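You operate a simulated robot arm through the tools that you are given. There is no shell and no other tool. Be economical: measure what you need, move in short steps, check, and stop when the job is done.

You are at the controls of a simulated two-armed robot. One attempt, no reset.

TASK
Level the gate with its jack screw.
Fine: lay the level on the level pad, wind with the red hex key till the bubble stands between the marks, then put both back on the tray. Set down upright: gate level.

Only the result counts: the job must be done as asked and must still hold three seconds after the hand-in. Knocking over, shifting, dropping, spilling or breaking anything else fails it.

THE ROBOT
Two 7-joint arms with fingered hands on one trunk that stands fixed in place. Base frame: the origin is at the foot of the trunk, x ahead of it, y to its left, z up. Readings come in mm, rad, newtons and seconds.
The left shoulder is at [86, 128, 1157], the right one opposite. Payload 5 kg a hand.
Tool frame (each hand has its own): the origin (TCP) lies between the finger pads and is the grasp point; the fingertips stand 37 mm ahead of it; z points along the fingers, y is the line along which they close. The gripper opens to 124 mm. The gripper's body begins 43 mm behind the TCP. The gripper is a hand of 3 fingers: y runs from the thumb to the fingers, the wrist lies at [-21, -116, -203] in the tool frame, and closing takes about 1.5 s.
Orientation is told as [roll, pitch, yaw] about the base's x, y, z axes, in that order, counted from this pose: with the fingers straight down and the wrist toward the robot, the tool's x, y and z point along [0, 1, 0], [1, 0, 0] and [0, 0, -1] of the base frame.

THE INTERFACE
- The arms move only by the tool nudge_tool. It takes "left_deltas", "right_deltas" or both (then of equal length, played together; a hand with none holds still); each is a list of rows, each a list of 6 numbers: the shift along the tool's x, y, z in units of 250 mm (1.0 is 250 mm), then the turn, a rotation vector about the tool's x, y, z in units of 60 degrees (1.0 is 60 degrees). In form: [[tx, ty, tz, ax, ay, az], ...]. A call has 1 to 10 rows; each row is the pose to reach, as a shift and turn from the pose commanded when the call began, along the tool's axes at that moment. "left_jaw" and "right_jaw" are, for a hand that has rows, the opening in per cent of the stroke, from 0 (shut) to 100 (fully open), set as the call begins (left out, the last holds). A call with a number of a shift or a turn outside -1 to 1 is refused whole. Rows are played at 5 a second. More than 50 mm and 0.15 rad between two rows, or a gripper value outside its range, and nothing of the call is played. Where a pose cannot be reached the arm comes as near as it can. A force on the tool above 70 N (or 10 N above the force at the start of the call, whichever is more), or a blocked arm, ends the call early, and 0.2 s more pass. Each finger travels about 45 mm/s and halts on what it meets, pressing with about 31 N; the grip force reading is that of the motor and also rises with nothing between the fingers. The clock runs only during rows and for 0.2 s after the last one: add rows that repeat a pose to give the fingers time. It gives the time, the measured TCP pose, the force on the tool (base axes), the opening and the grip force at its end, in the units of the frame above (readings bear some noise), with the torque about the TCP (base axes, N m) and any sound that the robot's microphone picked up.
- Cameras (640 x 400 px; columns grow to the right, rows downward): "scene" is now at [247.8, -23.9, 1347.7]; the picture's right is [-0.22, -0.97, 0.00], its down [-0.34, 0.08, -0.94] and it looks along [0.91, -0.21, -0.35] (base axes); focal length 214 px, centre (320, 200). "left" rides on the left gripper at [-72, -104, -154] in its tool frame; the picture's right is [-0.83, -0.26, 0.49], its down [0.51, -0.72, 0.47] and it looks along [0.23, 0.64, 0.73] (tool axes); focal length 243 px, centre (320, 200). "right" rides on the right gripper at [72, -104, -154] in its tool frame; the picture's right is [-0.83, 0.26, -0.49], its down [-0.51, -0.72, 0.47] and it looks along [-0.23, 0.64, 0.73] (tool axes); focal length 243 px, centre (320, 200). There is no depth. A picture from a camera that has moved, and an enlarged one, comes with that camera's place and axes in the base frame and with its lens.
- camera(camera): a new picture of that camera. The clock stands still meanwhile.
- move_column(by): slides the trunk up (or, below 0, down) by that many mm; the arms and the scene camera ride with it, the base frame stays. It gives what a move gives, with no picture.
- curl_fingers(index, middle, thumb_bend, thumb_turn, hand): sets how far each is bent, from 0 (flat) to 1 (curled in); at 0.3 the hand is open as for a grip, at 0.7 the pads meet at the TCP. One left out holds its place. A second passes; each finger stops where it meets its share of the squeeze, and holds until it gets a number again. A gripper value or a shape takes the hand back. It gives what a move gives, with no picture; readings hold the bend of each and the force on the fingers (four entries, about 0 where the hand has none), thumb and palm. thumb_turn goes from beside the hand (0) to across from the fingers (1), as for a grip.
- hand_shape(shape, hand): the hand has 3 fingers and takes this shape, open, in about a second: jaw (thumb against the fingers, like two jaws); tri (thumb and two fingers); tip (a fingertip pinch); poke (one finger out to press); point (the index stretched); flat (the hand flat); cup (the hand cupped); fist (a fist). The gripper value then closes the fingers along that shape, each until it touches; the sizes above hold for jaw. It gives what a move gives, with no picture.
- turn_head(pan, tilt): turns the head with the scene camera to pan (to the left, within 1.396 rad either way) and tilt (down, from -0.506 to 1.204), counted from straight ahead of the robot. It gives what a move gives.
- close_up(camera, box): a new picture of the part [left, top, right, bottom] of that camera's present view, enlarged. The clock stands still meanwhile.
- finish_job(): hands the job in; it is judged then, once.

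Go step by step. Nothing tells you positions but the pictures and the camera data: compare them with the known pose of the tool, close in by small moves and look again before you grip or let go. The budget is 120 turns and 94 pictures, counting those below and the enlarged ones. Unless the task says otherwise, let go and move clear before handing in, and close with one line.

The tools are called after "Call:" by a JSON object that holds its "fn" and its "kwargs". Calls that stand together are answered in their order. nudge_tool: Moves the arms, as the interface text tells. Its arguments: {"type":"object","properties":{"left_deltas":{"type":"array","items":{"type":"array","items":{"type":"number"}}},"left_jaw":{"type":"number"},"right_deltas":{"type":"array","items":{"type":"array","items":{"type":"number"}}},"right_jaw":{"type":"number"}},"required":[]} The other tools are called the same way: move_column (by) slides the trunk up or down; hand_shape (shape, hand) gives the hand a shape; curl_fingers (index, middle, thumb_bend, thumb_turn, hand) moves the fingers one by one; turn_head (pan, tilt) turns the head that bears the scene camera; camera (camera) takes a picture; close_up (camera, box) takes an enlarged picture of a part of a camera's view; finish_job () hands the job in.

At the start:

```text
t: 0.0
left_ee_pos: [788.7, 264.7, 1384.7]
left_tcp_rot: [-0.001, 0.0, -0.001]
left_ft_force: [-0.1, -0.1, 0.0]
left_ft_torque: [0.01, 0.02, -0.01]
left_width: 123.9
left_finger_force: 0.0
left_shape: jaw
left_bend: [0.3, 0.3, 0.3, 0.98]
left_finger forces: [0.0, 0.0, 0.1, 0.0, 0.1, 0.0]
right_ee_pos: [638.4, -373.9, 1358.4]
right_tcp_rot: [0.0, -0.001, 0.0]
right_ft_force: [0.8, -0.1, -0.3]
right_ft_torque: [-0.01, 0.02, 0.03]
right_width: 123.5
right_finger_force: 0.1
right_shape: jaw
right_bend: [0.3, 0.3, 0.3, 0.98]
right_finger forces: [0.0, 0.0, 0.0, 0.0, 0.1, 0.0]
trunk travel left (down, up): [-350.0, 213.0]
head pan, tilt: [-0.223, 0.361]
```

scene: 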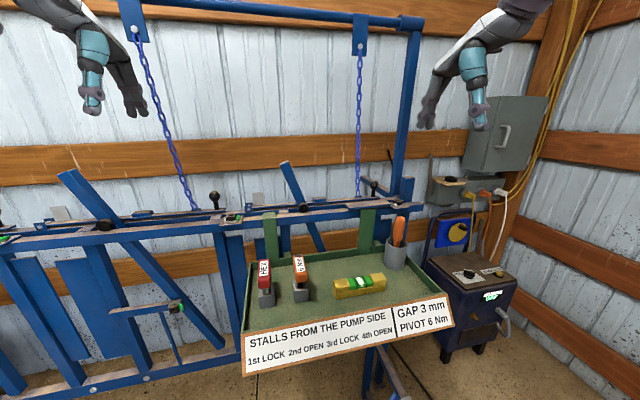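
right: 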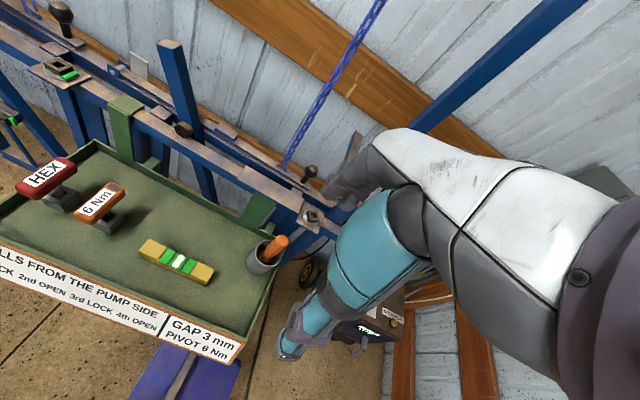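
left: 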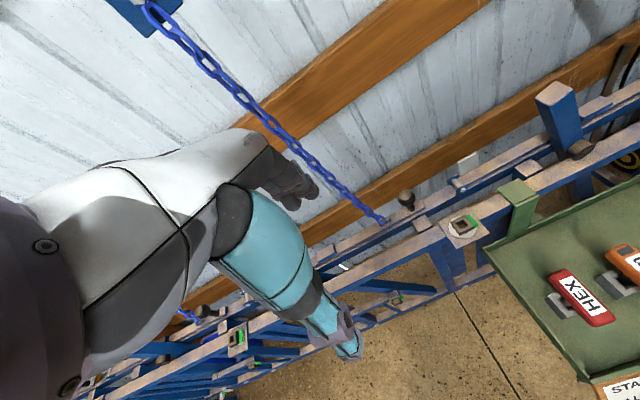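

I see a tray with a red HEX key, an orange 6 Nm key and a yellow level, with the stall gates behind it. I'll look closer to find the level pad and the jack screw.

Call:
{"fn": "close_up", "kwargs": {"camera": "scene", "box": [220, 170, 460, 320]}}

Call:
{"fn": "close_up", "kwargs": {"camera": "scene", "box": [0, 170, 240, 320]}}

Call:
{"fn": "close_up", "kwargs": {"camera": "left", "box": [380, 100, 640, 262]}}

```text
2.67 times, centred on (340, 245) of scene
camera zoom: at [247.8, -23.9, 1347.7], right [-0.22, -0.97, 0.0], down [-0.34, 0.08, -0.94], along [0.91, -0.21, -0.35], focal length 572 px, centre (267, 80)
```

zoom: 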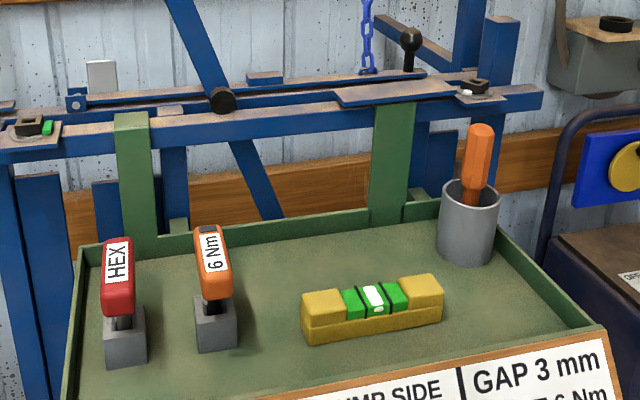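

```text
2.67 times, centred on (120, 245) of scene
camera zoom: at [247.8, -23.9, 1347.7], right [-0.22, -0.97, 0.0], down [-0.34, 0.08, -0.94], along [0.91, -0.21, -0.35], focal length 572 px, centre (853, 80)
```

zoom: 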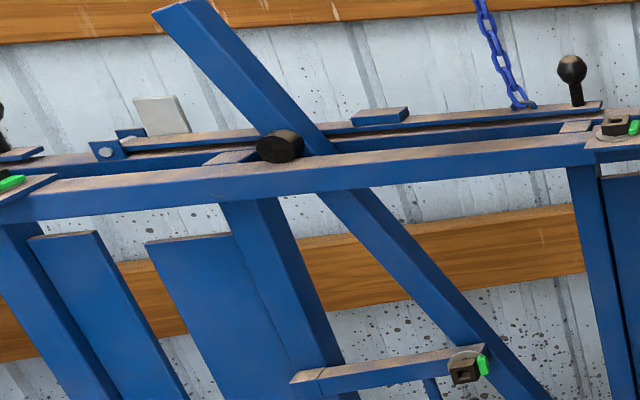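

```text
2.46 times, centred on (510, 181) of left
camera zoom: at [685.5, 193.7, 1538.7], right [-0.26, -0.83, -0.49], down [-0.72, 0.51, -0.47], along [0.64, 0.23, -0.73], focal length 597 px, centre (-148, 247)
```

zoom: 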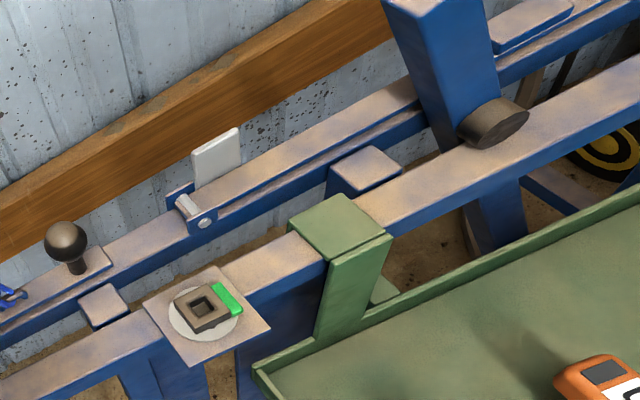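

Several square or hex sockets with green marks show along the rails. I'll turn the head left and then right to find the jack screw and level pad.

Call:
{"fn": "turn_head", "kwargs": {"pan": 0.35, "tilt": 0.5}}

Call:
{"fn": "camera", "kwargs": {"camera": "scene"}}

Call:
{"fn": "close_up", "kwargs": {"camera": "left", "box": [120, 230, 440, 400]}}

Call:
{"fn": "close_up", "kwargs": {"camera": "right", "box": [0, 0, 340, 230]}}

```text
t: 1.0
left_ee_pos: [788.3, 265.2, 1383.9]
left_tcp_rot: [0.002, 0.0, -0.002]
left_ft_force: [0.1, -0.2, -0.2]
left_ft_torque: [-0.01, 0.03, 0.0]
left_width: 123.6
left_finger_force: 0.1
left_shape: jaw
left_bend: [0.3, 0.3, 0.3, 0.98]
left_finger forces: [0.1, 0.1, 0.0, 0.1, 0.1, 0.0]
right_ee_pos: [639.3, -374.2, 1358.7]
right_tcp_rot: [0.001, 0.001, -0.001]
right_ft_force: [-0.3, 0.5, 0.5]
right_ft_torque: [0.01, 0.0, -0.03]
right_width: 123.3
right_finger_force: 0.1
right_shape: jaw
right_bend: [0.3, 0.3, 0.3, 0.98]
right_finger forces: [0.1, 0.0, 0.1, 0.0, 0.0, 0.1]
trunk travel left (down, up): [-350.0, 213.0]
head pan, tilt: [0.351, 0.499]
```

```text
87 pictures are left
camera scene: at [242.5, 28.0, 1335.0], right [0.34, -0.94, 0.0], down [-0.45, -0.16, -0.88], along [0.82, 0.3, -0.48], focal length 214 px, centre (320, 200)
```

scene: 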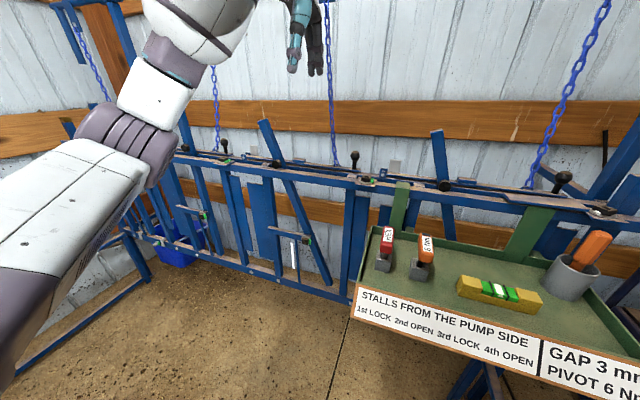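

```text
2.00 times, centred on (280, 315) of left
camera zoom: at [685.5, 193.7, 1538.7], right [-0.26, -0.83, -0.49], down [-0.72, 0.51, -0.47], along [0.64, 0.23, -0.73], focal length 485 px, centre (400, -30)
```

zoom: 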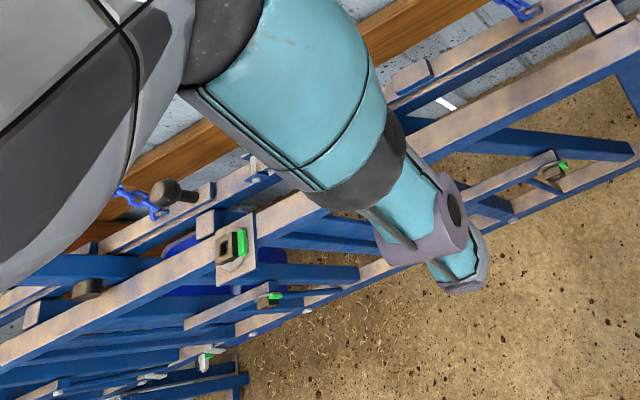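

```text
1.74 times, centred on (170, 115) of right
camera zoom: at [534.7, -303.0, 1512.1], right [0.26, -0.83, 0.49], down [-0.72, -0.51, -0.47], along [0.64, -0.23, -0.73], focal length 422 px, centre (581, 348)
```

zoom: 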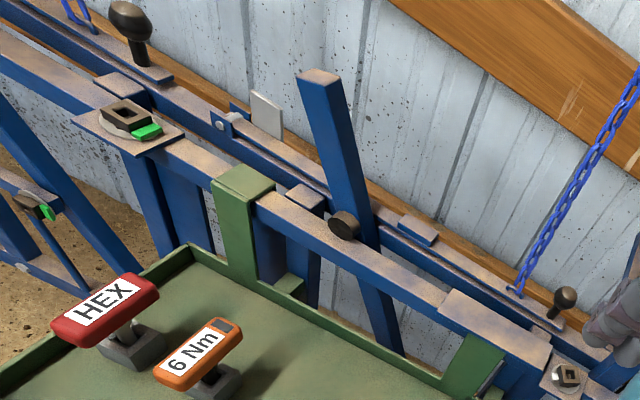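

The right end has a different socket next to a wide plate on the rail. I'll turn the head right and zoom there.

Call:
{"fn": "turn_head", "kwargs": {"pan": -0.35, "tilt": 0.6}}

Call:
{"fn": "camera", "kwargs": {"camera": "scene"}}

Call:
{"fn": "close_up", "kwargs": {"camera": "right", "box": [200, 120, 360, 220]}}

```text
t: 2.0
left_ee_pos: [788.8, 266.0, 1385.1]
left_tcp_rot: [0.001, 0.0, 0.0]
left_ft_force: [0.0, -0.5, 1.3]
left_ft_torque: [-0.01, 0.03, 0.0]
left_width: 123.6
left_finger_force: 0.0
left_shape: jaw
left_bend: [0.3, 0.3, 0.3, 0.98]
left_finger forces: [0.0, 0.1, 0.0, 0.0, 0.0, 0.0]
right_ee_pos: [639.2, -374.1, 1358.6]
right_tcp_rot: [0.0, 0.001, -0.001]
right_ft_force: [-1.0, -0.2, 0.1]
right_ft_torque: [-0.02, -0.01, 0.0]
right_width: 123.6
right_finger_force: 0.1
right_shape: jaw
right_bend: [0.3, 0.3, 0.3, 0.98]
right_finger forces: [0.0, 0.0, 0.0, 0.0, 0.1, 0.0]
trunk travel left (down, up): [-350.0, 213.0]
head pan, tilt: [-0.351, 0.6]
```

```text
84 pictures are left
camera scene: at [240.1, -33.6, 1325.9], right [-0.34, -0.94, 0.0], down [-0.53, 0.19, -0.83], along [0.78, -0.28, -0.56], focal length 214 px, centre (320, 200)
```

scene: 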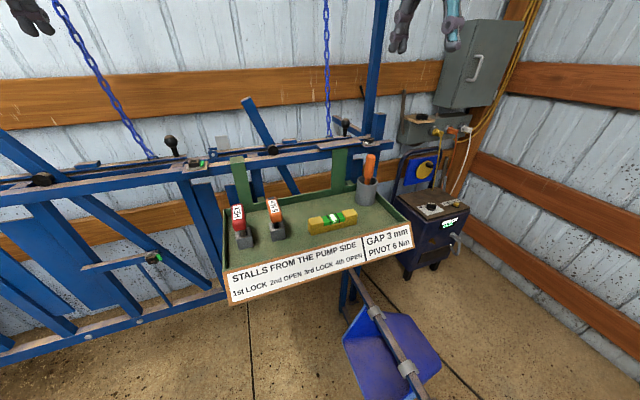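

```text
4.00 times, centred on (280, 170) of right
camera zoom: at [534.7, -303.0, 1512.2], right [0.26, -0.83, 0.49], down [-0.72, -0.51, -0.47], along [0.64, -0.23, -0.73], focal length 970 px, centre (480, 320)
```

zoom: 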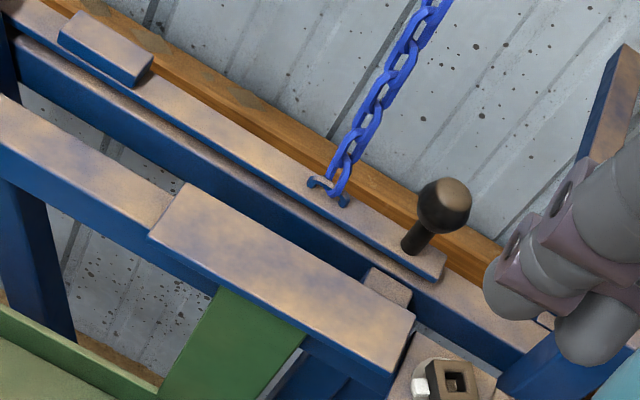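

The socket on the right post is near (852,-432,1090) and the HEX handle near (711,13,1003). I'll bring the right hand camera nearer to the post to inspect it.

Call:
{"fn": "nudge_tool", "kwargs": {"right_deltas": [[-0.146, 0.051, 0.078, 0, 0, 0], [-0.292, 0.102, 0.156, 0, 0, 0], [-0.438, 0.153, 0.234, 0, 0, 0], [-0.584, 0.204, 0.312, 0, 0, 0]]}}

Call:
{"fn": "camera", "kwargs": {"camera": "right"}}

Call:
{"fn": "close_up", "kwargs": {"camera": "scene", "box": [290, 105, 410, 180]}}

```text
t: 3.0
left_ee_pos: [790.7, 261.8, 1385.1]
left_tcp_rot: [0.003, 0.001, -0.002]
left_ft_force: [-0.3, -0.2, -0.6]
left_ft_torque: [0.06, 0.01, 0.0]
left_width: 123.8
left_finger_force: 0.0
left_shape: jaw
left_bend: [0.3, 0.3, 0.3, 0.98]
left_finger forces: [0.0, 0.0, 0.0, 0.1, 0.1, 0.0]
right_ee_pos: [691.0, -522.7, 1277.4]
right_tcp_rot: [0.001, 0.001, 0.001]
right_ft_force: [0.6, -0.1, 0.6]
right_ft_torque: [0.06, 0.0, 0.01]
right_width: 124.0
right_finger_force: 0.0
right_shape: jaw
right_bend: [0.3, 0.3, 0.3, 0.98]
right_finger forces: [0.0, 0.0, 0.1, 0.1, 0.1, 0.0]
trunk travel left (down, up): [-350.0, 213.0]
head pan, tilt: [-0.351, 0.6]
```

```text
82 pictures are left
camera right: at [588.2, -452.0, 1430.6], right [0.26, -0.83, 0.49], down [-0.72, -0.51, -0.47], along [0.64, -0.23, -0.73], focal length 243 px, centre (320, 200)
```

right: 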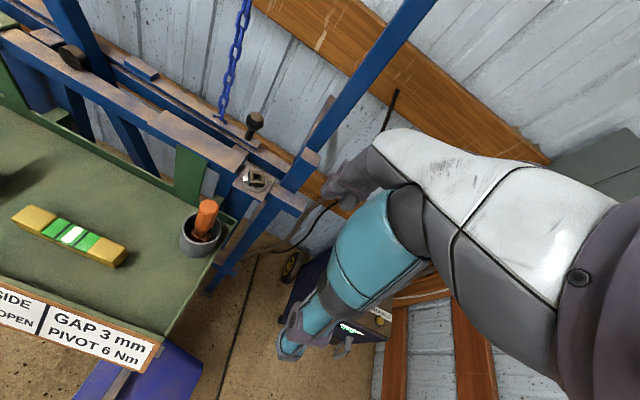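

```text
5.33 times, centred on (350, 142) of scene
camera zoom: at [241.2, -36.1, 1325.6], right [-0.34, -0.94, 0.0], down [-0.53, 0.2, -0.82], along [0.77, -0.28, -0.57], focal length 1144 px, centre (160, 507)
```

zoom: 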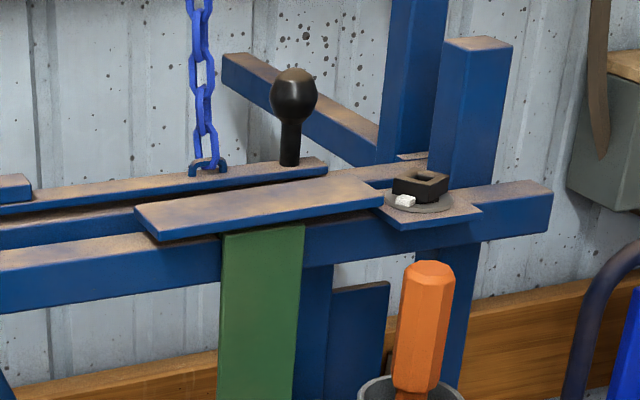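

The plate on the rail looks like the level pad, with the jack screw beside it. I'll zoom in on both, and on the tray tools.

Call:
{"fn": "close_up", "kwargs": {"camera": "right", "box": [120, 110, 312, 230]}}

Call:
{"fn": "close_up", "kwargs": {"camera": "scene", "box": [215, 170, 375, 270]}}

```text
3.33 times, centred on (216, 170) of right
camera zoom: at [588.2, -452.0, 1430.6], right [0.26, -0.83, 0.49], down [-0.72, -0.51, -0.47], along [0.64, -0.23, -0.73], focal length 809 px, centre (667, 300)
```

zoom: 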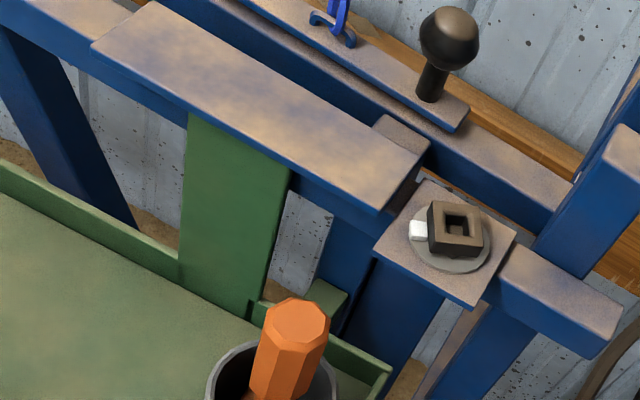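

```text
4.00 times, centred on (295, 220) of scene
camera zoom: at [241.2, -36.1, 1325.6], right [-0.34, -0.94, 0.0], down [-0.53, 0.2, -0.82], along [0.77, -0.28, -0.57], focal length 858 px, centre (420, 120)
```

zoom: 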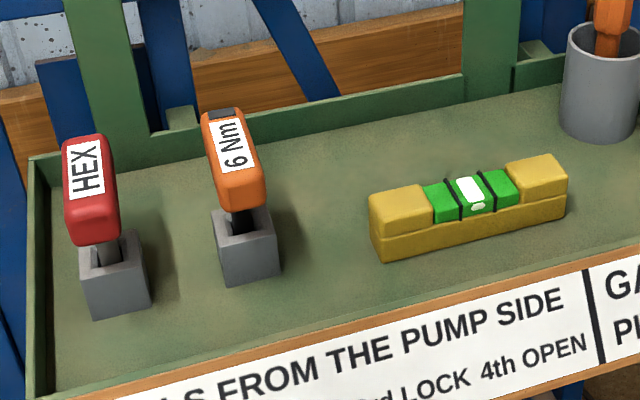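

I estimate the level top at (694,-241,924), lying along y. I take the pad centre as (868,-329,1080) and the jack socket as (852,-438,1088). I'll move the right hand above the level.

Call:
{"fn": "nudge_tool", "kwargs": {"right_deltas": [[0.19, 0, 0, 0, 0, 0], [0.38, 0, 0, 0, 0, 0], [0.57, 0, 0, 0, 0, 0], [0.76, 0, 0, 0, 0, 0], [0.95, 0.0, 0, 0, 0, 0], [1.0, 0.0, 0.18, 0, 0, 0], [1.0, 0, 0.36, 0, 0, 0], [1.0, 0, 0.54, 0, 0, 0], [1.0, 0, 0.72, 0, 0, 0]]}}

Call:
{"fn": "nudge_tool", "kwargs": {"right_deltas": [[0.124, 0.012, 0, 0, 0, 0], [0.124, 0.012, 0.12, 0, 0, 0], [0.124, 0.012, 0.12, 0, 0, 0]]}}

Call:
{"fn": "camera", "kwargs": {"camera": "right"}}

Call:
{"fn": "camera", "kwargs": {"camera": "scene"}}

```text
t: 5.0
left_ee_pos: [790.8, 264.6, 1383.2]
left_tcp_rot: [-0.001, 0.002, 0.001]
left_ft_force: [-0.1, -0.6, 0.2]
left_ft_torque: [0.03, 0.02, 0.02]
left_width: 123.8
left_finger_force: 0.1
left_shape: jaw
left_bend: [0.3, 0.3, 0.3, 0.98]
left_finger forces: [0.0, 0.0, 0.0, 0.1, 0.0, 0.0]
right_ee_pos: [690.3, -271.0, 1100.1]
right_tcp_rot: [0.0, 0.002, 0.001]
right_ft_force: [-0.2, 0.1, -0.7]
right_ft_torque: [0.02, 0.03, -0.01]
right_width: 123.8
right_finger_force: 0.1
right_shape: jaw
right_bend: [0.3, 0.3, 0.3, 0.98]
right_finger forces: [0.0, 0.0, 0.0, 0.0, 0.1, 0.0]
trunk travel left (down, up): [-350.0, 213.0]
head pan, tilt: [-0.351, 0.6]
```

```text
t: 5.8
left_ee_pos: [787.3, 266.1, 1385.4]
left_tcp_rot: [-0.002, 0.0, 0.002]
left_ft_force: [-0.6, 0.4, -0.3]
left_ft_torque: [-0.03, 0.01, -0.02]
left_width: 123.9
left_finger_force: 0.1
left_shape: jaw
left_bend: [0.3, 0.3, 0.3, 0.98]
left_finger forces: [0.0, 0.0, 0.1, 0.0, 0.0, 0.0]
right_ee_pos: [693.1, -237.6, 1071.1]
right_tcp_rot: [0.0, -0.001, 0.001]
right_ft_force: [-0.9, -0.5, 1.0]
right_ft_torque: [0.0, 0.0, 0.0]
right_width: 123.4
right_finger_force: 0.2
right_shape: jaw
right_bend: [0.3, 0.3, 0.3, 0.98]
right_finger forces: [0.1, 0.0, 0.0, 0.0, 0.0, 0.0]
trunk travel left (down, up): [-350.0, 213.0]
head pan, tilt: [-0.351, 0.6]
```

```text
78 pictures are left
camera right: at [587.3, -167.6, 1224.6], right [0.26, -0.83, 0.49], down [-0.72, -0.51, -0.47], along [0.64, -0.23, -0.73], focal length 243 px, centre (320, 200)
```

right: 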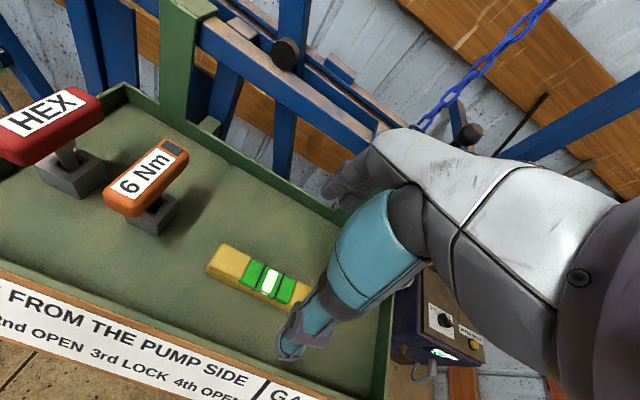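

```text
77 pictures are left
camera scene: at [238.9, -33.3, 1326.2], right [-0.34, -0.94, 0.0], down [-0.53, 0.19, -0.83], along [0.78, -0.28, -0.56], focal length 214 px, centre (320, 200)
```

scene: 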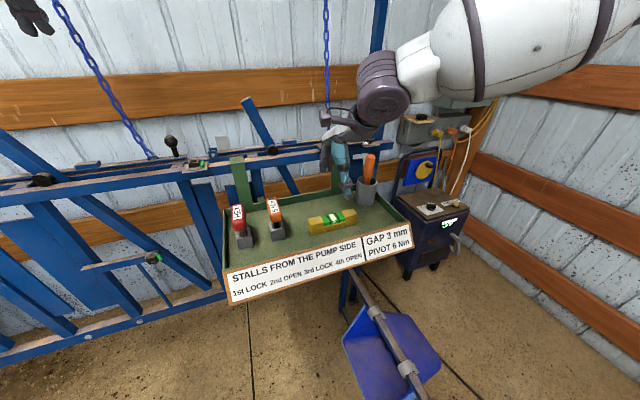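

The level centre reads (692,-238), nearly right under the TCP. I'll descend and check before closing.

Call:
{"fn": "nudge_tool", "kwargs": {"right_deltas": [[-0.004, 0, 0.18, 0, 0, 0], [-0.004, 0, 0.36, 0, 0, 0], [-0.004, 0, 0.45, 0, 0, 0], [-0.004, 0, 0.52, 0, 0, 0]]}}

Call:
{"fn": "camera", "kwargs": {"camera": "right"}}

Call:
{"fn": "close_up", "kwargs": {"camera": "scene", "box": [260, 160, 420, 260]}}

```text
t: 6.8
left_ee_pos: [787.8, 266.7, 1386.3]
left_tcp_rot: [-0.001, -0.002, 0.0]
left_ft_force: [-0.1, 0.1, 0.2]
left_ft_torque: [0.03, 0.0, -0.02]
left_width: 123.5
left_finger_force: 0.1
left_shape: jaw
left_bend: [0.3, 0.3, 0.3, 0.98]
left_finger forces: [0.0, 0.1, 0.1, 0.0, 0.0, 0.0]
right_ee_pos: [695.0, -237.4, 946.0]
right_tcp_rot: [-0.001, -0.01, 0.002]
right_ft_force: [12.9, 1.6, 35.5]
right_ft_torque: [0.06, 2.43, -0.1]
right_width: 123.5
right_finger_force: 0.0
right_shape: jaw
right_bend: [0.3, 0.3, 0.28, 0.98]
right_finger forces: [0.0, 0.0, 0.0, 0.0, 36.0, 0.0]
trunk travel left (down, up): [-350.0, 213.0]
head pan, tilt: [-0.351, 0.6]
```

```text
76 pictures are left
camera right: at [589.5, -166.8, 1098.4], right [0.26, -0.83, 0.49], down [-0.72, -0.51, -0.48], along [0.65, -0.23, -0.73], focal length 243 px, centre (320, 200)
```

right: 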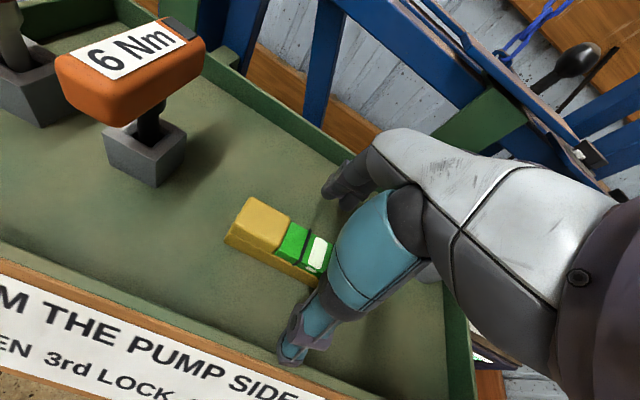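

```text
4.00 times, centred on (340, 210) of scene
camera zoom: at [238.8, -32.5, 1326.6], right [-0.34, -0.94, 0.0], down [-0.53, 0.19, -0.83], along [0.78, -0.28, -0.56], focal length 858 px, centre (240, 160)
```

zoom: 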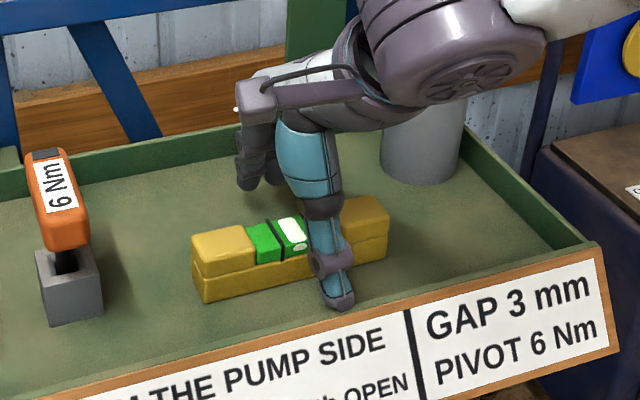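

The thumb tip is touching the tray, so I'll lift about 12 mm and then close on the level.

Call:
{"fn": "nudge_tool", "kwargs": {"right_deltas": [[0, 0, -0.04, 0, 0, 0], [0, 0, -0.048, 0, 0, 0]]}}

Call:
{"fn": "nudge_tool", "kwargs": {"right_deltas": [[0, 0, 0, 0, 0, 0], [0, 0, 0, 0, 0, 0], [0, 0, 0, 0, 0, 0], [0, 0, 0, 0, 0, 0], [0, 0, 0, 0, 0, 0], [0, 0, 0, 0, 0, 0], [0, 0, 0, 0, 0, 0], [0, 0, 0, 0, 0, 0]], "right_jaw": 0}}

Call:
{"fn": "close_up", "kwargs": {"camera": "scene", "box": [260, 160, 420, 260]}}

```text
t: 7.5
left_ee_pos: [788.5, 264.6, 1386.0]
left_tcp_rot: [-0.001, 0.001, 0.001]
left_ft_force: [-0.2, -0.4, 0.2]
left_ft_torque: [-0.03, 0.0, 0.0]
left_width: 123.7
left_finger_force: 0.0
left_shape: jaw
left_bend: [0.3, 0.3, 0.3, 0.98]
left_finger forces: [0.1, 0.1, 0.0, 0.0, 0.0, 0.1]
right_ee_pos: [690.9, -240.2, 953.3]
right_tcp_rot: [-0.001, 0.003, 0.0]
right_ft_force: [0.2, 0.6, -0.8]
right_ft_torque: [-0.02, 0.0, -0.02]
right_width: 123.8
right_finger_force: 0.1
right_shape: jaw
right_bend: [0.3, 0.3, 0.3, 0.97]
right_finger forces: [0.0, 0.1, 0.1, 0.1, 0.0, 0.0]
trunk travel left (down, up): [-350.0, 213.0]
head pan, tilt: [-0.351, 0.6]
```

```text
t: 9.2
left_ee_pos: [787.5, 264.8, 1386.3]
left_tcp_rot: [-0.001, 0.0, 0.0]
left_ft_force: [-0.2, 0.2, 0.2]
left_ft_torque: [0.02, -0.01, 0.0]
left_width: 123.7
left_finger_force: 0.1
left_shape: jaw
left_bend: [0.3, 0.3, 0.3, 0.98]
left_finger forces: [0.0, 0.0, 0.0, 0.1, 0.1, 0.0]
right_ee_pos: [692.3, -240.0, 955.7]
right_tcp_rot: [-0.001, -0.005, 0.0]
right_ft_force: [5.0, -0.1, 18.6]
right_ft_torque: [-0.03, -0.37, -0.16]
right_width: 16.7
right_finger_force: 30.6
right_shape: jaw
right_bend: [0.73, 0.62, 0.75, 1.0]
right_finger forces: [26.5, 14.7, 0.0, 0.0, 29.9, 0.0]
trunk travel left (down, up): [-350.0, 213.0]
head pan, tilt: [-0.351, 0.6]
```

```text
4.00 times, centred on (340, 210) of scene
camera zoom: at [238.6, -33.1, 1326.3], right [-0.34, -0.94, 0.0], down [-0.53, 0.19, -0.83], along [0.78, -0.28, -0.56], focal length 858 px, centre (240, 160)
```

zoom: 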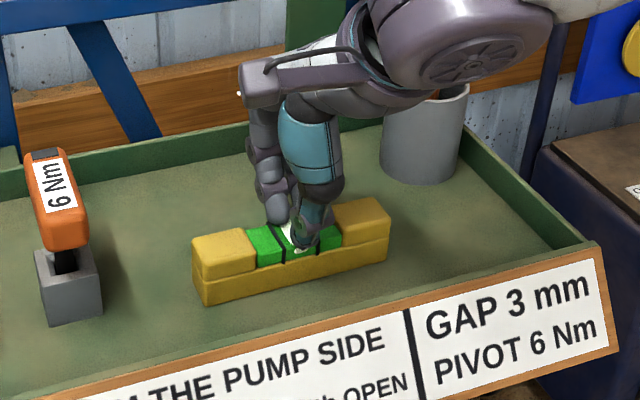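

The fingers closed on the very top of the vial, pressing on it a little. I'll open partway, go lower and close again.

Call:
{"fn": "nudge_tool", "kwargs": {"right_deltas": [[0, 0, -0.02, 0, 0, 0], [0, 0, -0.02, 0, 0, 0], [0, 0, -0.02, 0, 0, 0], [0, 0, -0.02, 0, 0, 0], [0, 0, -0.02, 0, 0, 0], [0, 0, 0, 0, 0, 0], [0, 0, 0.02, 0, 0, 0], [0, 0, 0.04, 0, 0, 0]], "right_jaw": 50}}

Call:
{"fn": "close_up", "kwargs": {"camera": "scene", "box": [300, 170, 396, 230]}}

Call:
{"fn": "close_up", "kwargs": {"camera": "right", "box": [200, 150, 440, 300]}}

```text
t: 11.1
left_ee_pos: [788.5, 265.4, 1384.0]
left_tcp_rot: [0.001, -0.001, -0.001]
left_ft_force: [0.6, 0.3, -0.5]
left_ft_torque: [-0.03, 0.01, 0.03]
left_width: 123.6
left_finger_force: 0.1
left_shape: jaw
left_bend: [0.3, 0.3, 0.3, 0.98]
left_finger forces: [0.1, 0.1, 0.0, 0.0, 0.0, 0.1]
right_ee_pos: [692.9, -240.1, 941.7]
right_tcp_rot: [0.002, 0.001, 0.0]
right_ft_force: [0.3, -0.4, 0.9]
right_ft_torque: [-0.01, 0.01, -0.01]
right_width: 61.4
right_finger_force: 0.1
right_shape: jaw
right_bend: [0.74, 0.45, 0.69, 1.0]
right_finger forces: [0.0, 0.0, 0.0, 0.0, 0.0, 0.1]
trunk travel left (down, up): [-350.0, 213.0]
head pan, tilt: [-0.351, 0.6]
```

```text
6.67 times, centred on (348, 200) of scene
camera zoom: at [240.1, -33.7, 1325.9], right [-0.34, -0.94, 0.0], down [-0.53, 0.19, -0.83], along [0.77, -0.28, -0.56], focal length 1430 px, centre (133, 200)
```

zoom: 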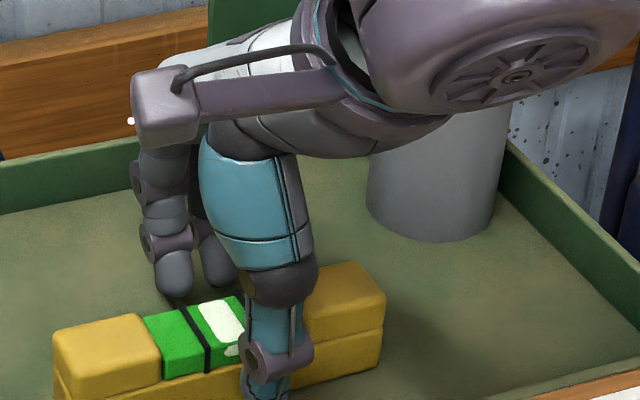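

```text
2.67 times, centred on (320, 225) of right
camera zoom: at [589.4, -168.8, 1095.9], right [0.26, -0.83, 0.49], down [-0.72, -0.51, -0.47], along [0.64, -0.23, -0.73], focal length 647 px, centre (320, 133)
```

zoom: 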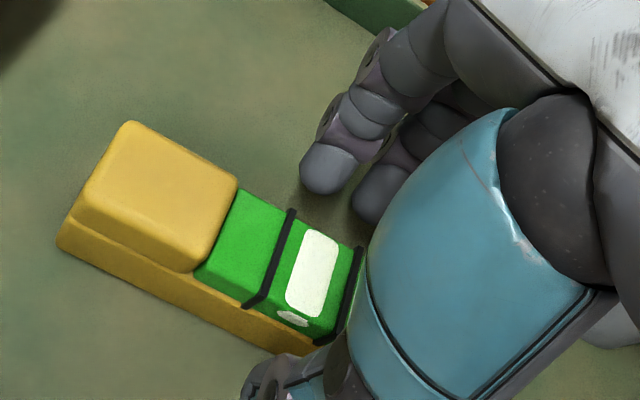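

The fingers now straddle the level with no contact force. I'll descend in small steps until just above the tray.

Call:
{"fn": "nudge_tool", "kwargs": {"right_deltas": [[0, 0, 0.02, 0, 0, 0], [0, 0, 0.04, 0, 0, 0], [0, 0, 0.06, 0, 0, 0]]}}

Call:
{"fn": "close_up", "kwargs": {"camera": "scene", "box": [300, 170, 396, 230]}}

```text
t: 11.8
left_ee_pos: [790.4, 265.0, 1385.9]
left_tcp_rot: [0.0, 0.0, -0.001]
left_ft_force: [0.2, 0.1, -0.1]
left_ft_torque: [0.0, 0.02, 0.0]
left_width: 123.6
left_finger_force: 0.1
left_shape: jaw
left_bend: [0.3, 0.3, 0.3, 0.98]
left_finger forces: [0.0, 0.1, 0.1, 0.1, 0.1, 0.1]
right_ee_pos: [692.1, -239.8, 927.8]
right_tcp_rot: [-0.001, 0.001, -0.001]
right_ft_force: [-0.1, -0.1, -0.2]
right_ft_torque: [-0.03, 0.01, -0.01]
right_width: 61.5
right_finger_force: 0.0
right_shape: jaw
right_bend: [0.74, 0.45, 0.69, 1.0]
right_finger forces: [0.1, 0.0, 0.0, 0.0, 0.0, 0.0]
trunk travel left (down, up): [-350.0, 213.0]
head pan, tilt: [-0.351, 0.6]
```

```text
6.67 times, centred on (348, 200) of scene
camera zoom: at [240.2, -33.7, 1325.9], right [-0.34, -0.94, 0.0], down [-0.53, 0.19, -0.82], along [0.77, -0.28, -0.57], focal length 1430 px, centre (133, 200)
```

zoom: 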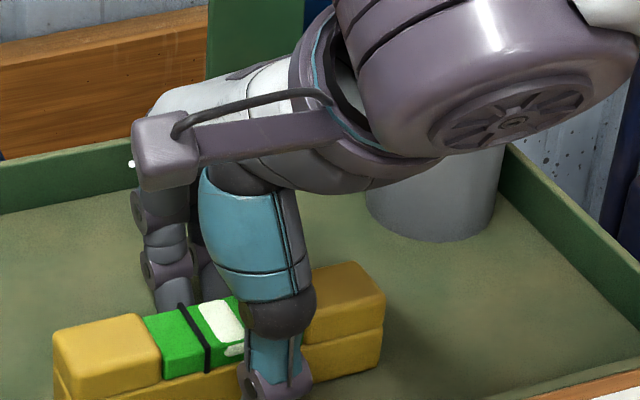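

No contact at z=928, with the TCP level with the top of the level. I'll close here.

Call:
{"fn": "nudge_tool", "kwargs": {"right_deltas": [[0, 0, 0, 0, 0, 0], [0, 0, 0, 0, 0, 0], [0, 0, 0, 0, 0, 0], [0, 0, 0, 0, 0, 0], [0, 0, 0, 0, 0, 0], [0, 0, 0, 0, 0, 0]], "right_jaw": 0}}

Call:
{"fn": "close_up", "kwargs": {"camera": "scene", "box": [300, 170, 396, 230]}}

```text
t: 13.2
left_ee_pos: [789.2, 265.4, 1384.1]
left_tcp_rot: [-0.001, 0.001, 0.001]
left_ft_force: [-0.5, -0.7, -0.9]
left_ft_torque: [-0.06, -0.01, 0.02]
left_width: 123.7
left_finger_force: 0.1
left_shape: jaw
left_bend: [0.3, 0.3, 0.3, 0.98]
left_finger forces: [0.0, 0.0, 0.0, 0.1, 0.1, 0.0]
right_ee_pos: [693.1, -239.6, 927.6]
right_tcp_rot: [0.0, 0.0, 0.0]
right_ft_force: [0.2, -0.1, 0.2]
right_ft_torque: [0.01, 0.02, -0.01]
right_width: 26.9
right_finger_force: 30.6
right_shape: jaw
right_bend: [0.73, 0.58, 0.74, 1.0]
right_finger forces: [18.0, 9.5, 0.0, 0.0, 27.4, 0.1]
trunk travel left (down, up): [-350.0, 213.0]
head pan, tilt: [-0.351, 0.6]
```

```text
6.67 times, centred on (348, 200) of scene
camera zoom: at [240.2, -33.7, 1325.9], right [-0.34, -0.94, 0.0], down [-0.53, 0.19, -0.83], along [0.77, -0.28, -0.57], focal length 1430 px, centre (133, 200)
```

zoom: 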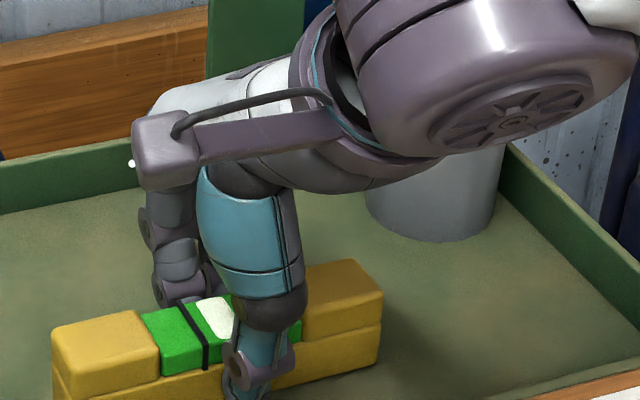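

The grip is clean with no reaction force. I'll lift straight up and check.

Call:
{"fn": "nudge_tool", "kwargs": {"right_deltas": [[0, 0, -0.06, 0, 0, 0], [0, 0, -0.24, 0, 0, 0], [0, 0, -0.42, 0, 0, 0], [0, 0, -0.6, 0, 0, 0], [0, 0, -0.78, 0, 0, 0], [0, 0, -0.96, 0, 0, 0]]}}

Call:
{"fn": "camera", "kwargs": {"camera": "right"}}

Call:
{"fn": "camera", "kwargs": {"camera": "scene"}}

```text
t: 14.7
left_ee_pos: [788.5, 266.0, 1384.4]
left_tcp_rot: [0.001, 0.001, 0.001]
left_ft_force: [0.6, 0.4, 0.4]
left_ft_torque: [-0.03, -0.05, 0.01]
left_width: 123.7
left_finger_force: 0.0
left_shape: jaw
left_bend: [0.3, 0.3, 0.3, 0.98]
left_finger forces: [0.0, 0.1, 0.0, 0.0, 0.0, 0.0]
right_ee_pos: [690.5, -239.5, 1170.4]
right_tcp_rot: [0.001, -0.001, 0.003]
right_ft_force: [0.3, 0.3, -1.9]
right_ft_torque: [-0.05, -0.02, -0.02]
right_width: 26.6
right_finger_force: 31.2
right_shape: jaw
right_bend: [0.73, 0.58, 0.74, 1.0]
right_finger forces: [18.0, 9.6, 0.0, 0.0, 27.4, 0.0]
trunk travel left (down, up): [-350.0, 213.0]
head pan, tilt: [-0.351, 0.6]
```

```text
69 pictures are left
camera right: at [586.3, -168.0, 1323.6], right [0.26, -0.83, 0.49], down [-0.72, -0.51, -0.47], along [0.64, -0.23, -0.73], focal length 243 px, centre (320, 200)
```

right: 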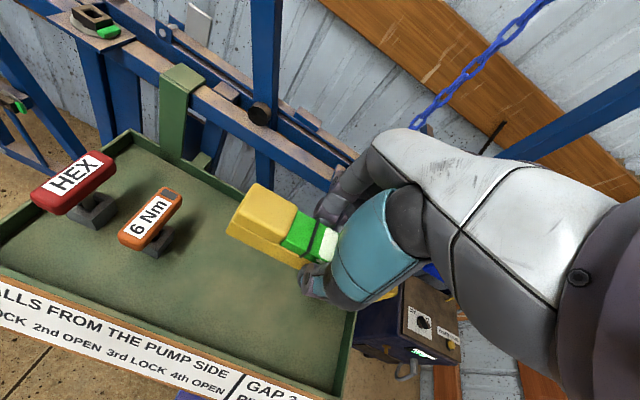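

```text
68 pictures are left
camera scene: at [239.1, -33.1, 1326.1], right [-0.34, -0.94, 0.0], down [-0.53, 0.19, -0.83], along [0.78, -0.28, -0.56], focal length 214 px, centre (320, 200)
```

scene: 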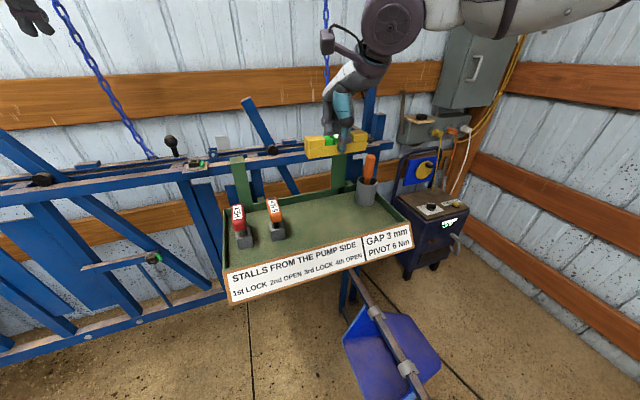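

The level is held securely. Next I move it above the pad at about (866,-329), keeping the fingers short of the chain at x≈939.

Call:
{"fn": "nudge_tool", "kwargs": {"right_deltas": [[-0.09, 0.176, 0, 0, 0, 0], [-0.179, 0.352, 0, 0, 0, 0], [-0.268, 0.528, 0, 0, 0, 0], [-0.35, 0.64, 0, 0, 0, 0], [-0.358, 0.688, 0, 0, 0, 0], [-0.358, 0.688, 0, 0, 0, 0]]}}

Call:
{"fn": "camera", "kwargs": {"camera": "right"}}

Call:
{"fn": "close_up", "kwargs": {"camera": "scene", "box": [280, 90, 408, 170]}}

```text
t: 16.1
left_ee_pos: [789.2, 264.7, 1386.2]
left_tcp_rot: [-0.001, -0.001, 0.001]
left_ft_force: [0.9, 0.4, -1.0]
left_ft_torque: [-0.02, -0.01, 0.02]
left_width: 123.6
left_finger_force: 0.1
left_shape: jaw
left_bend: [0.3, 0.3, 0.3, 0.98]
left_finger forces: [0.1, 0.1, 0.0, 0.0, 0.1, 0.0]
right_ee_pos: [863.8, -330.6, 1168.3]
right_tcp_rot: [0.0, 0.001, -0.001]
right_ft_force: [1.1, -0.1, -1.9]
right_ft_torque: [-0.03, -0.02, 0.0]
right_width: 26.8
right_finger_force: 30.6
right_shape: jaw
right_bend: [0.73, 0.58, 0.74, 1.0]
right_finger forces: [18.0, 9.5, 0.0, 0.0, 27.7, 0.1]
trunk travel left (down, up): [-350.0, 213.0]
head pan, tilt: [-0.351, 0.6]
```

```text
67 pictures are left
camera right: at [759.9, -259.7, 1321.7], right [0.26, -0.83, 0.49], down [-0.72, -0.51, -0.47], along [0.64, -0.23, -0.73], focal length 243 px, centre (320, 200)
```

right: 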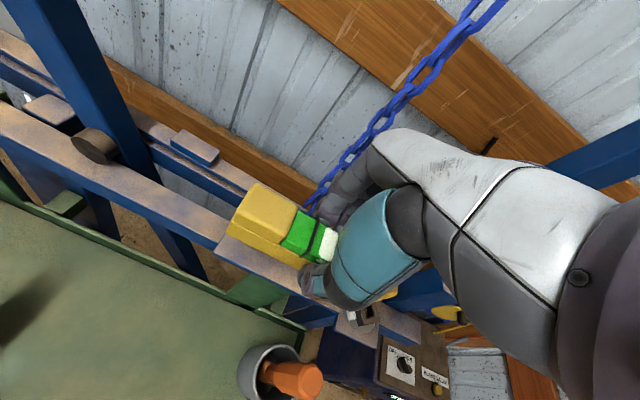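

```text
5.00 times, centred on (344, 130) of scene
camera zoom: at [240.1, -33.8, 1325.9], right [-0.34, -0.94, 0.0], down [-0.53, 0.19, -0.83], along [0.77, -0.28, -0.56], focal length 1072 px, centre (200, 550)
```

zoom: 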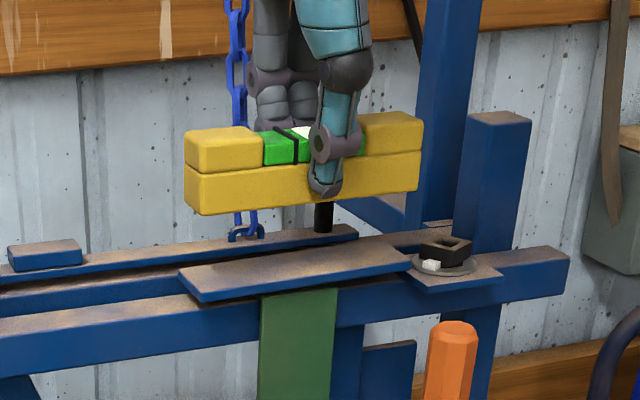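

By projection, straight descent puts the level neatly on the pad with its bottom about 38 mm below the TCP. I'll lower 44 mm and check.

Call:
{"fn": "nudge_tool", "kwargs": {"right_deltas": [[0, 0, 0.08, 0, 0, 0], [0, 0, 0.14, 0, 0, 0], [0, 0, 0.16, 0, 0, 0], [0, 0, 0.176, 0, 0, 0]]}}

Call:
{"fn": "close_up", "kwargs": {"camera": "scene", "box": [280, 90, 408, 170]}}

```text
t: 17.1
left_ee_pos: [789.2, 265.3, 1384.5]
left_tcp_rot: [0.0, -0.001, -0.001]
left_ft_force: [0.6, 1.0, 0.1]
left_ft_torque: [-0.01, -0.04, -0.04]
left_width: 123.7
left_finger_force: 0.0
left_shape: jaw
left_bend: [0.3, 0.3, 0.3, 0.98]
left_finger forces: [0.1, 0.1, 0.0, 0.0, 0.1, 0.0]
right_ee_pos: [864.0, -328.9, 1123.7]
right_tcp_rot: [-0.001, 0.0, -0.001]
right_ft_force: [0.1, -0.2, 0.0]
right_ft_torque: [-0.06, 0.03, 0.01]
right_width: 26.8
right_finger_force: 30.9
right_shape: jaw
right_bend: [0.73, 0.58, 0.74, 1.0]
right_finger forces: [18.0, 9.8, 0.0, 0.1, 27.9, 0.1]
trunk travel left (down, up): [-350.0, 213.0]
head pan, tilt: [-0.351, 0.6]
```

```text
5.00 times, centred on (344, 130) of scene
camera zoom: at [240.2, -33.7, 1325.9], right [-0.34, -0.94, 0.0], down [-0.53, 0.19, -0.82], along [0.77, -0.28, -0.57], focal length 1072 px, centre (200, 550)
```

zoom: 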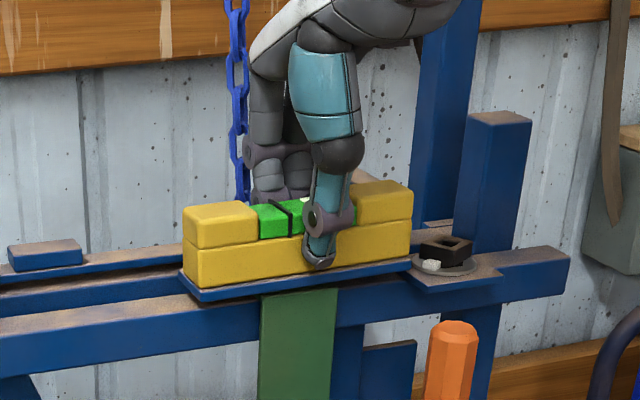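

The weight reading has gone to zero, so the level is touching. I'll lower 2 mm more, open to half and back off upward.

Call:
{"fn": "nudge_tool", "kwargs": {"right_deltas": [[0, 0, 0.008, 0, 0, 0]]}}

Call:
{"fn": "nudge_tool", "kwargs": {"right_deltas": [[0, 0, 0, 0, 0, 0], [0, 0, 0, 0, 0, 0], [0, 0, 0, 0, 0, 0], [0, 0, 0, 0, 0, 0], [0, 0, 0, 0, 0, 0]], "right_jaw": 42}}

Call:
{"fn": "close_up", "kwargs": {"camera": "scene", "box": [280, 90, 408, 170]}}

```text
t: 17.4
left_ee_pos: [788.0, 265.3, 1385.1]
left_tcp_rot: [0.001, 0.001, -0.001]
left_ft_force: [-0.2, 0.2, 0.2]
left_ft_torque: [-0.01, 0.0, 0.01]
left_width: 124.0
left_finger_force: 0.0
left_shape: jaw
left_bend: [0.3, 0.3, 0.3, 0.98]
left_finger forces: [0.0, 0.0, 0.0, 0.0, 0.0, 0.0]
right_ee_pos: [864.9, -328.8, 1123.7]
right_tcp_rot: [-0.001, -0.005, 0.001]
right_ft_force: [1.3, -0.9, 6.4]
right_ft_torque: [-0.11, -0.01, 0.0]
right_width: 27.1
right_finger_force: 30.4
right_shape: jaw
right_bend: [0.73, 0.58, 0.74, 1.0]
right_finger forces: [19.1, 10.9, 0.0, 0.1, 28.9, 0.0]
trunk travel left (down, up): [-350.0, 213.0]
head pan, tilt: [-0.351, 0.6]
```

```text
t: 18.6
left_ee_pos: [789.1, 265.5, 1384.6]
left_tcp_rot: [0.0, 0.0, 0.0]
left_ft_force: [0.0, 0.4, -1.0]
left_ft_torque: [0.01, -0.02, 0.01]
left_width: 123.7
left_finger_force: 0.1
left_shape: jaw
left_bend: [0.3, 0.3, 0.3, 0.98]
left_finger forces: [0.0, 0.1, 0.0, 0.0, 0.1, 0.0]
right_ee_pos: [865.4, -328.9, 1121.7]
right_tcp_rot: [0.0, 0.001, 0.001]
right_ft_force: [0.9, 0.1, -0.1]
right_ft_torque: [-0.02, 0.02, -0.04]
right_width: 51.7
right_finger_force: 0.0
right_shape: jaw
right_bend: [0.74, 0.48, 0.72, 1.0]
right_finger forces: [0.0, 0.1, 0.1, 0.0, 0.0, 0.0]
trunk travel left (down, up): [-350.0, 213.0]
head pan, tilt: [-0.351, 0.6]
```

```text
5.00 times, centred on (344, 130) of scene
camera zoom: at [240.2, -33.6, 1325.9], right [-0.34, -0.94, 0.0], down [-0.53, 0.19, -0.82], along [0.77, -0.28, -0.57], focal length 1072 px, centre (200, 550)
```

zoom: 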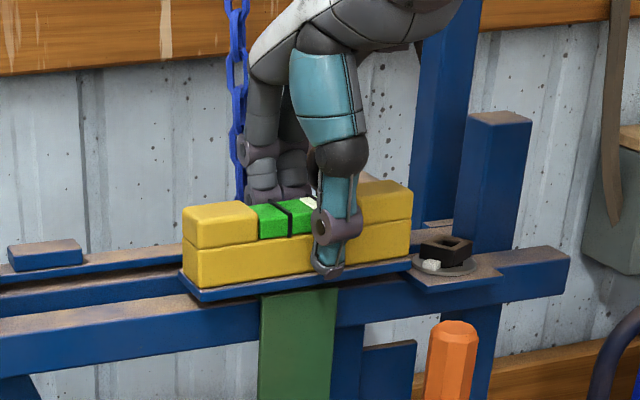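

The level is released and sitting on the pad. I'll rise straight up.

Call:
{"fn": "nudge_tool", "kwargs": {"right_deltas": [[0, 0, -0.1, 0, 0, 0], [0, 0, -0.25, 0, 0, 0], [0, 0, -0.43, 0, 0, 0], [0, 0, -0.6, 0, 0, 0], [0, -0.18, -0.6, 0, 0, 0], [0, -0.36, -0.6, 0, 0, 0], [0.15, -0.45, -0.6, 0, 0, 0]]}}

Call:
{"fn": "close_up", "kwargs": {"camera": "scene", "box": [300, 110, 396, 170]}}

Call:
{"fn": "camera", "kwargs": {"camera": "right"}}

```text
t: 20.2
left_ee_pos: [789.0, 269.0, 1382.9]
left_tcp_rot: [-0.004, 0.002, 0.002]
left_ft_force: [-0.5, 0.2, 0.1]
left_ft_torque: [-0.09, -0.01, 0.0]
left_width: 123.6
left_finger_force: 0.0
left_shape: jaw
left_bend: [0.3, 0.3, 0.3, 0.98]
left_finger forces: [0.0, 0.1, 0.1, 0.1, 0.0, 0.0]
right_ee_pos: [753.3, -288.6, 1273.5]
right_tcp_rot: [-0.003, 0.0, -0.001]
right_ft_force: [-0.9, 1.2, -0.2]
right_ft_torque: [-0.05, 0.02, 0.0]
right_width: 51.7
right_finger_force: 0.1
right_shape: jaw
right_bend: [0.74, 0.48, 0.72, 1.0]
right_finger forces: [0.0, 0.1, 0.0, 0.1, 0.1, 0.1]
trunk travel left (down, up): [-350.0, 213.0]
head pan, tilt: [-0.351, 0.6]
```

```text
6.67 times, centred on (348, 140) of scene
camera zoom: at [240.4, -30.1, 1325.9], right [-0.34, -0.94, 0.0], down [-0.53, 0.19, -0.83], along [0.77, -0.29, -0.56], focal length 1430 px, centre (133, 600)
```

zoom: 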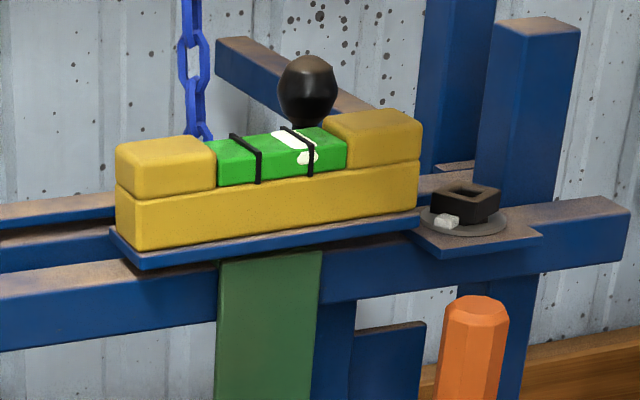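

```text
62 pictures are left
camera right: at [649.5, -217.5, 1425.5], right [0.26, -0.83, 0.49], down [-0.72, -0.51, -0.47], along [0.64, -0.23, -0.73], focal length 243 px, centre (320, 200)
```

right: 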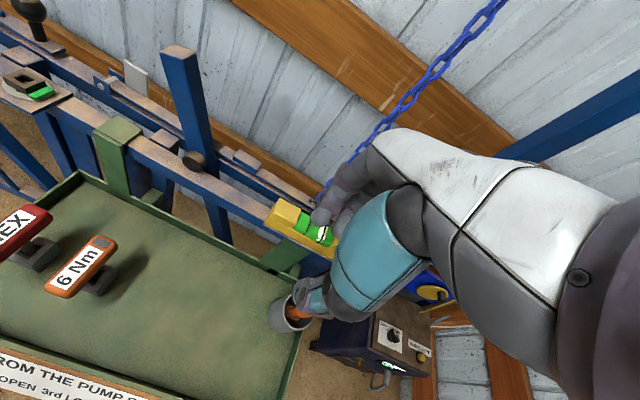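

The bubble is off to the right of the marks, so the jack end is high. I'll fetch the red key next: handle centre about (706,10), top at z≈1000, lying along x. I'll turn the hand toward yaw -90 as I travel and shift the left arm out of the way.

Call:
{"fn": "nudge_tool", "kwargs": {"right_deltas": [[0.1, -0.02, 0, 0, 0, 0.125], [0.2, -0.04, 0, 0, 0, 0.25], [0.3, -0.07, 0, 0, 0, 0.375], [0.4, -0.1, 0, 0, 0, 0.5], [0.5, -0.12, 0, 0, 0, 0.625], [0.6, -0.14, 0, 0, 0, 0.75], [0.7, -0.16, 0, 0, 0, 0.875], [0.8, -0.188, 0, 0, 0, 1.0]], "left_deltas": [[0.1, 0, 0, 0, 0, 0], [0.2, 0, 0, 0, 0, 0], [0.3, 0, 0, 0, 0, 0], [0.4, 0, 0, 0, 0, 0], [0.5, 0, 0, 0, 0, 0], [0.6, 0, 0, 0, 0, 0], [0.6, 0, 0, 0, 0, 0], [0.6, 0, 0, 0, 0, 0]]}}

```text
t: 22.1
left_ee_pos: [785.6, 415.0, 1387.0]
left_tcp_rot: [0.0, -0.002, 0.0]
left_ft_force: [-0.5, -0.1, 0.6]
left_ft_torque: [0.0, -0.04, 0.0]
left_width: 123.9
left_finger_force: 0.0
left_shape: jaw
left_bend: [0.3, 0.3, 0.3, 0.98]
left_finger forces: [0.0, 0.0, 0.0, 0.0, 0.0, 0.1]
right_ee_pos: [685.2, -139.6, 1260.2]
right_tcp_rot: [0.005, 0.001, -1.047]
right_ft_force: [0.0, -1.1, 1.3]
right_ft_torque: [-0.03, -0.03, -0.01]
right_width: 52.3
right_finger_force: 0.0
right_shape: jaw
right_bend: [0.74, 0.48, 0.72, 1.0]
right_finger forces: [0.0, 0.0, 0.0, 0.0, 0.0, 0.0]
right hand out of reach, approached as far as the arm can: row 7, 8
trunk travel left (down, up): [-350.0, 213.0]
head pan, tilt: [-0.351, 0.6]
```

That pose was out of reach (the hand stopped short). I'll test whether lower down the reach at this yaw is better.

Call:
{"fn": "nudge_tool", "kwargs": {"right_deltas": [[0, 0, 0.18, 0, 0, 0], [0, 0, 0.36, 0, 0, 0], [0, 0, 0.54, 0, 0, 0], [0, 0, 0.6, 0, 0, 0]]}}

```text
t: 23.1
left_ee_pos: [789.8, 414.5, 1382.4]
left_tcp_rot: [0.0, -0.001, 0.001]
left_ft_force: [-0.4, -0.4, -1.5]
left_ft_torque: [-0.03, 0.02, 0.02]
left_width: 123.9
left_finger_force: 0.2
left_shape: jaw
left_bend: [0.3, 0.3, 0.3, 0.98]
left_finger forces: [0.0, 0.1, 0.0, 0.0, 0.1, 0.0]
right_ee_pos: [685.8, -139.0, 1108.4]
right_tcp_rot: [0.0, 0.0, -1.048]
right_ft_force: [-0.1, -1.3, 0.5]
right_ft_torque: [0.0, -0.01, -0.01]
right_width: 52.3
right_finger_force: 0.0
right_shape: jaw
right_bend: [0.74, 0.48, 0.72, 1.0]
right_finger forces: [0.1, 0.0, 0.1, 0.0, 0.1, 0.0]
trunk travel left (down, up): [-350.0, 213.0]
head pan, tilt: [-0.351, 0.6]
```

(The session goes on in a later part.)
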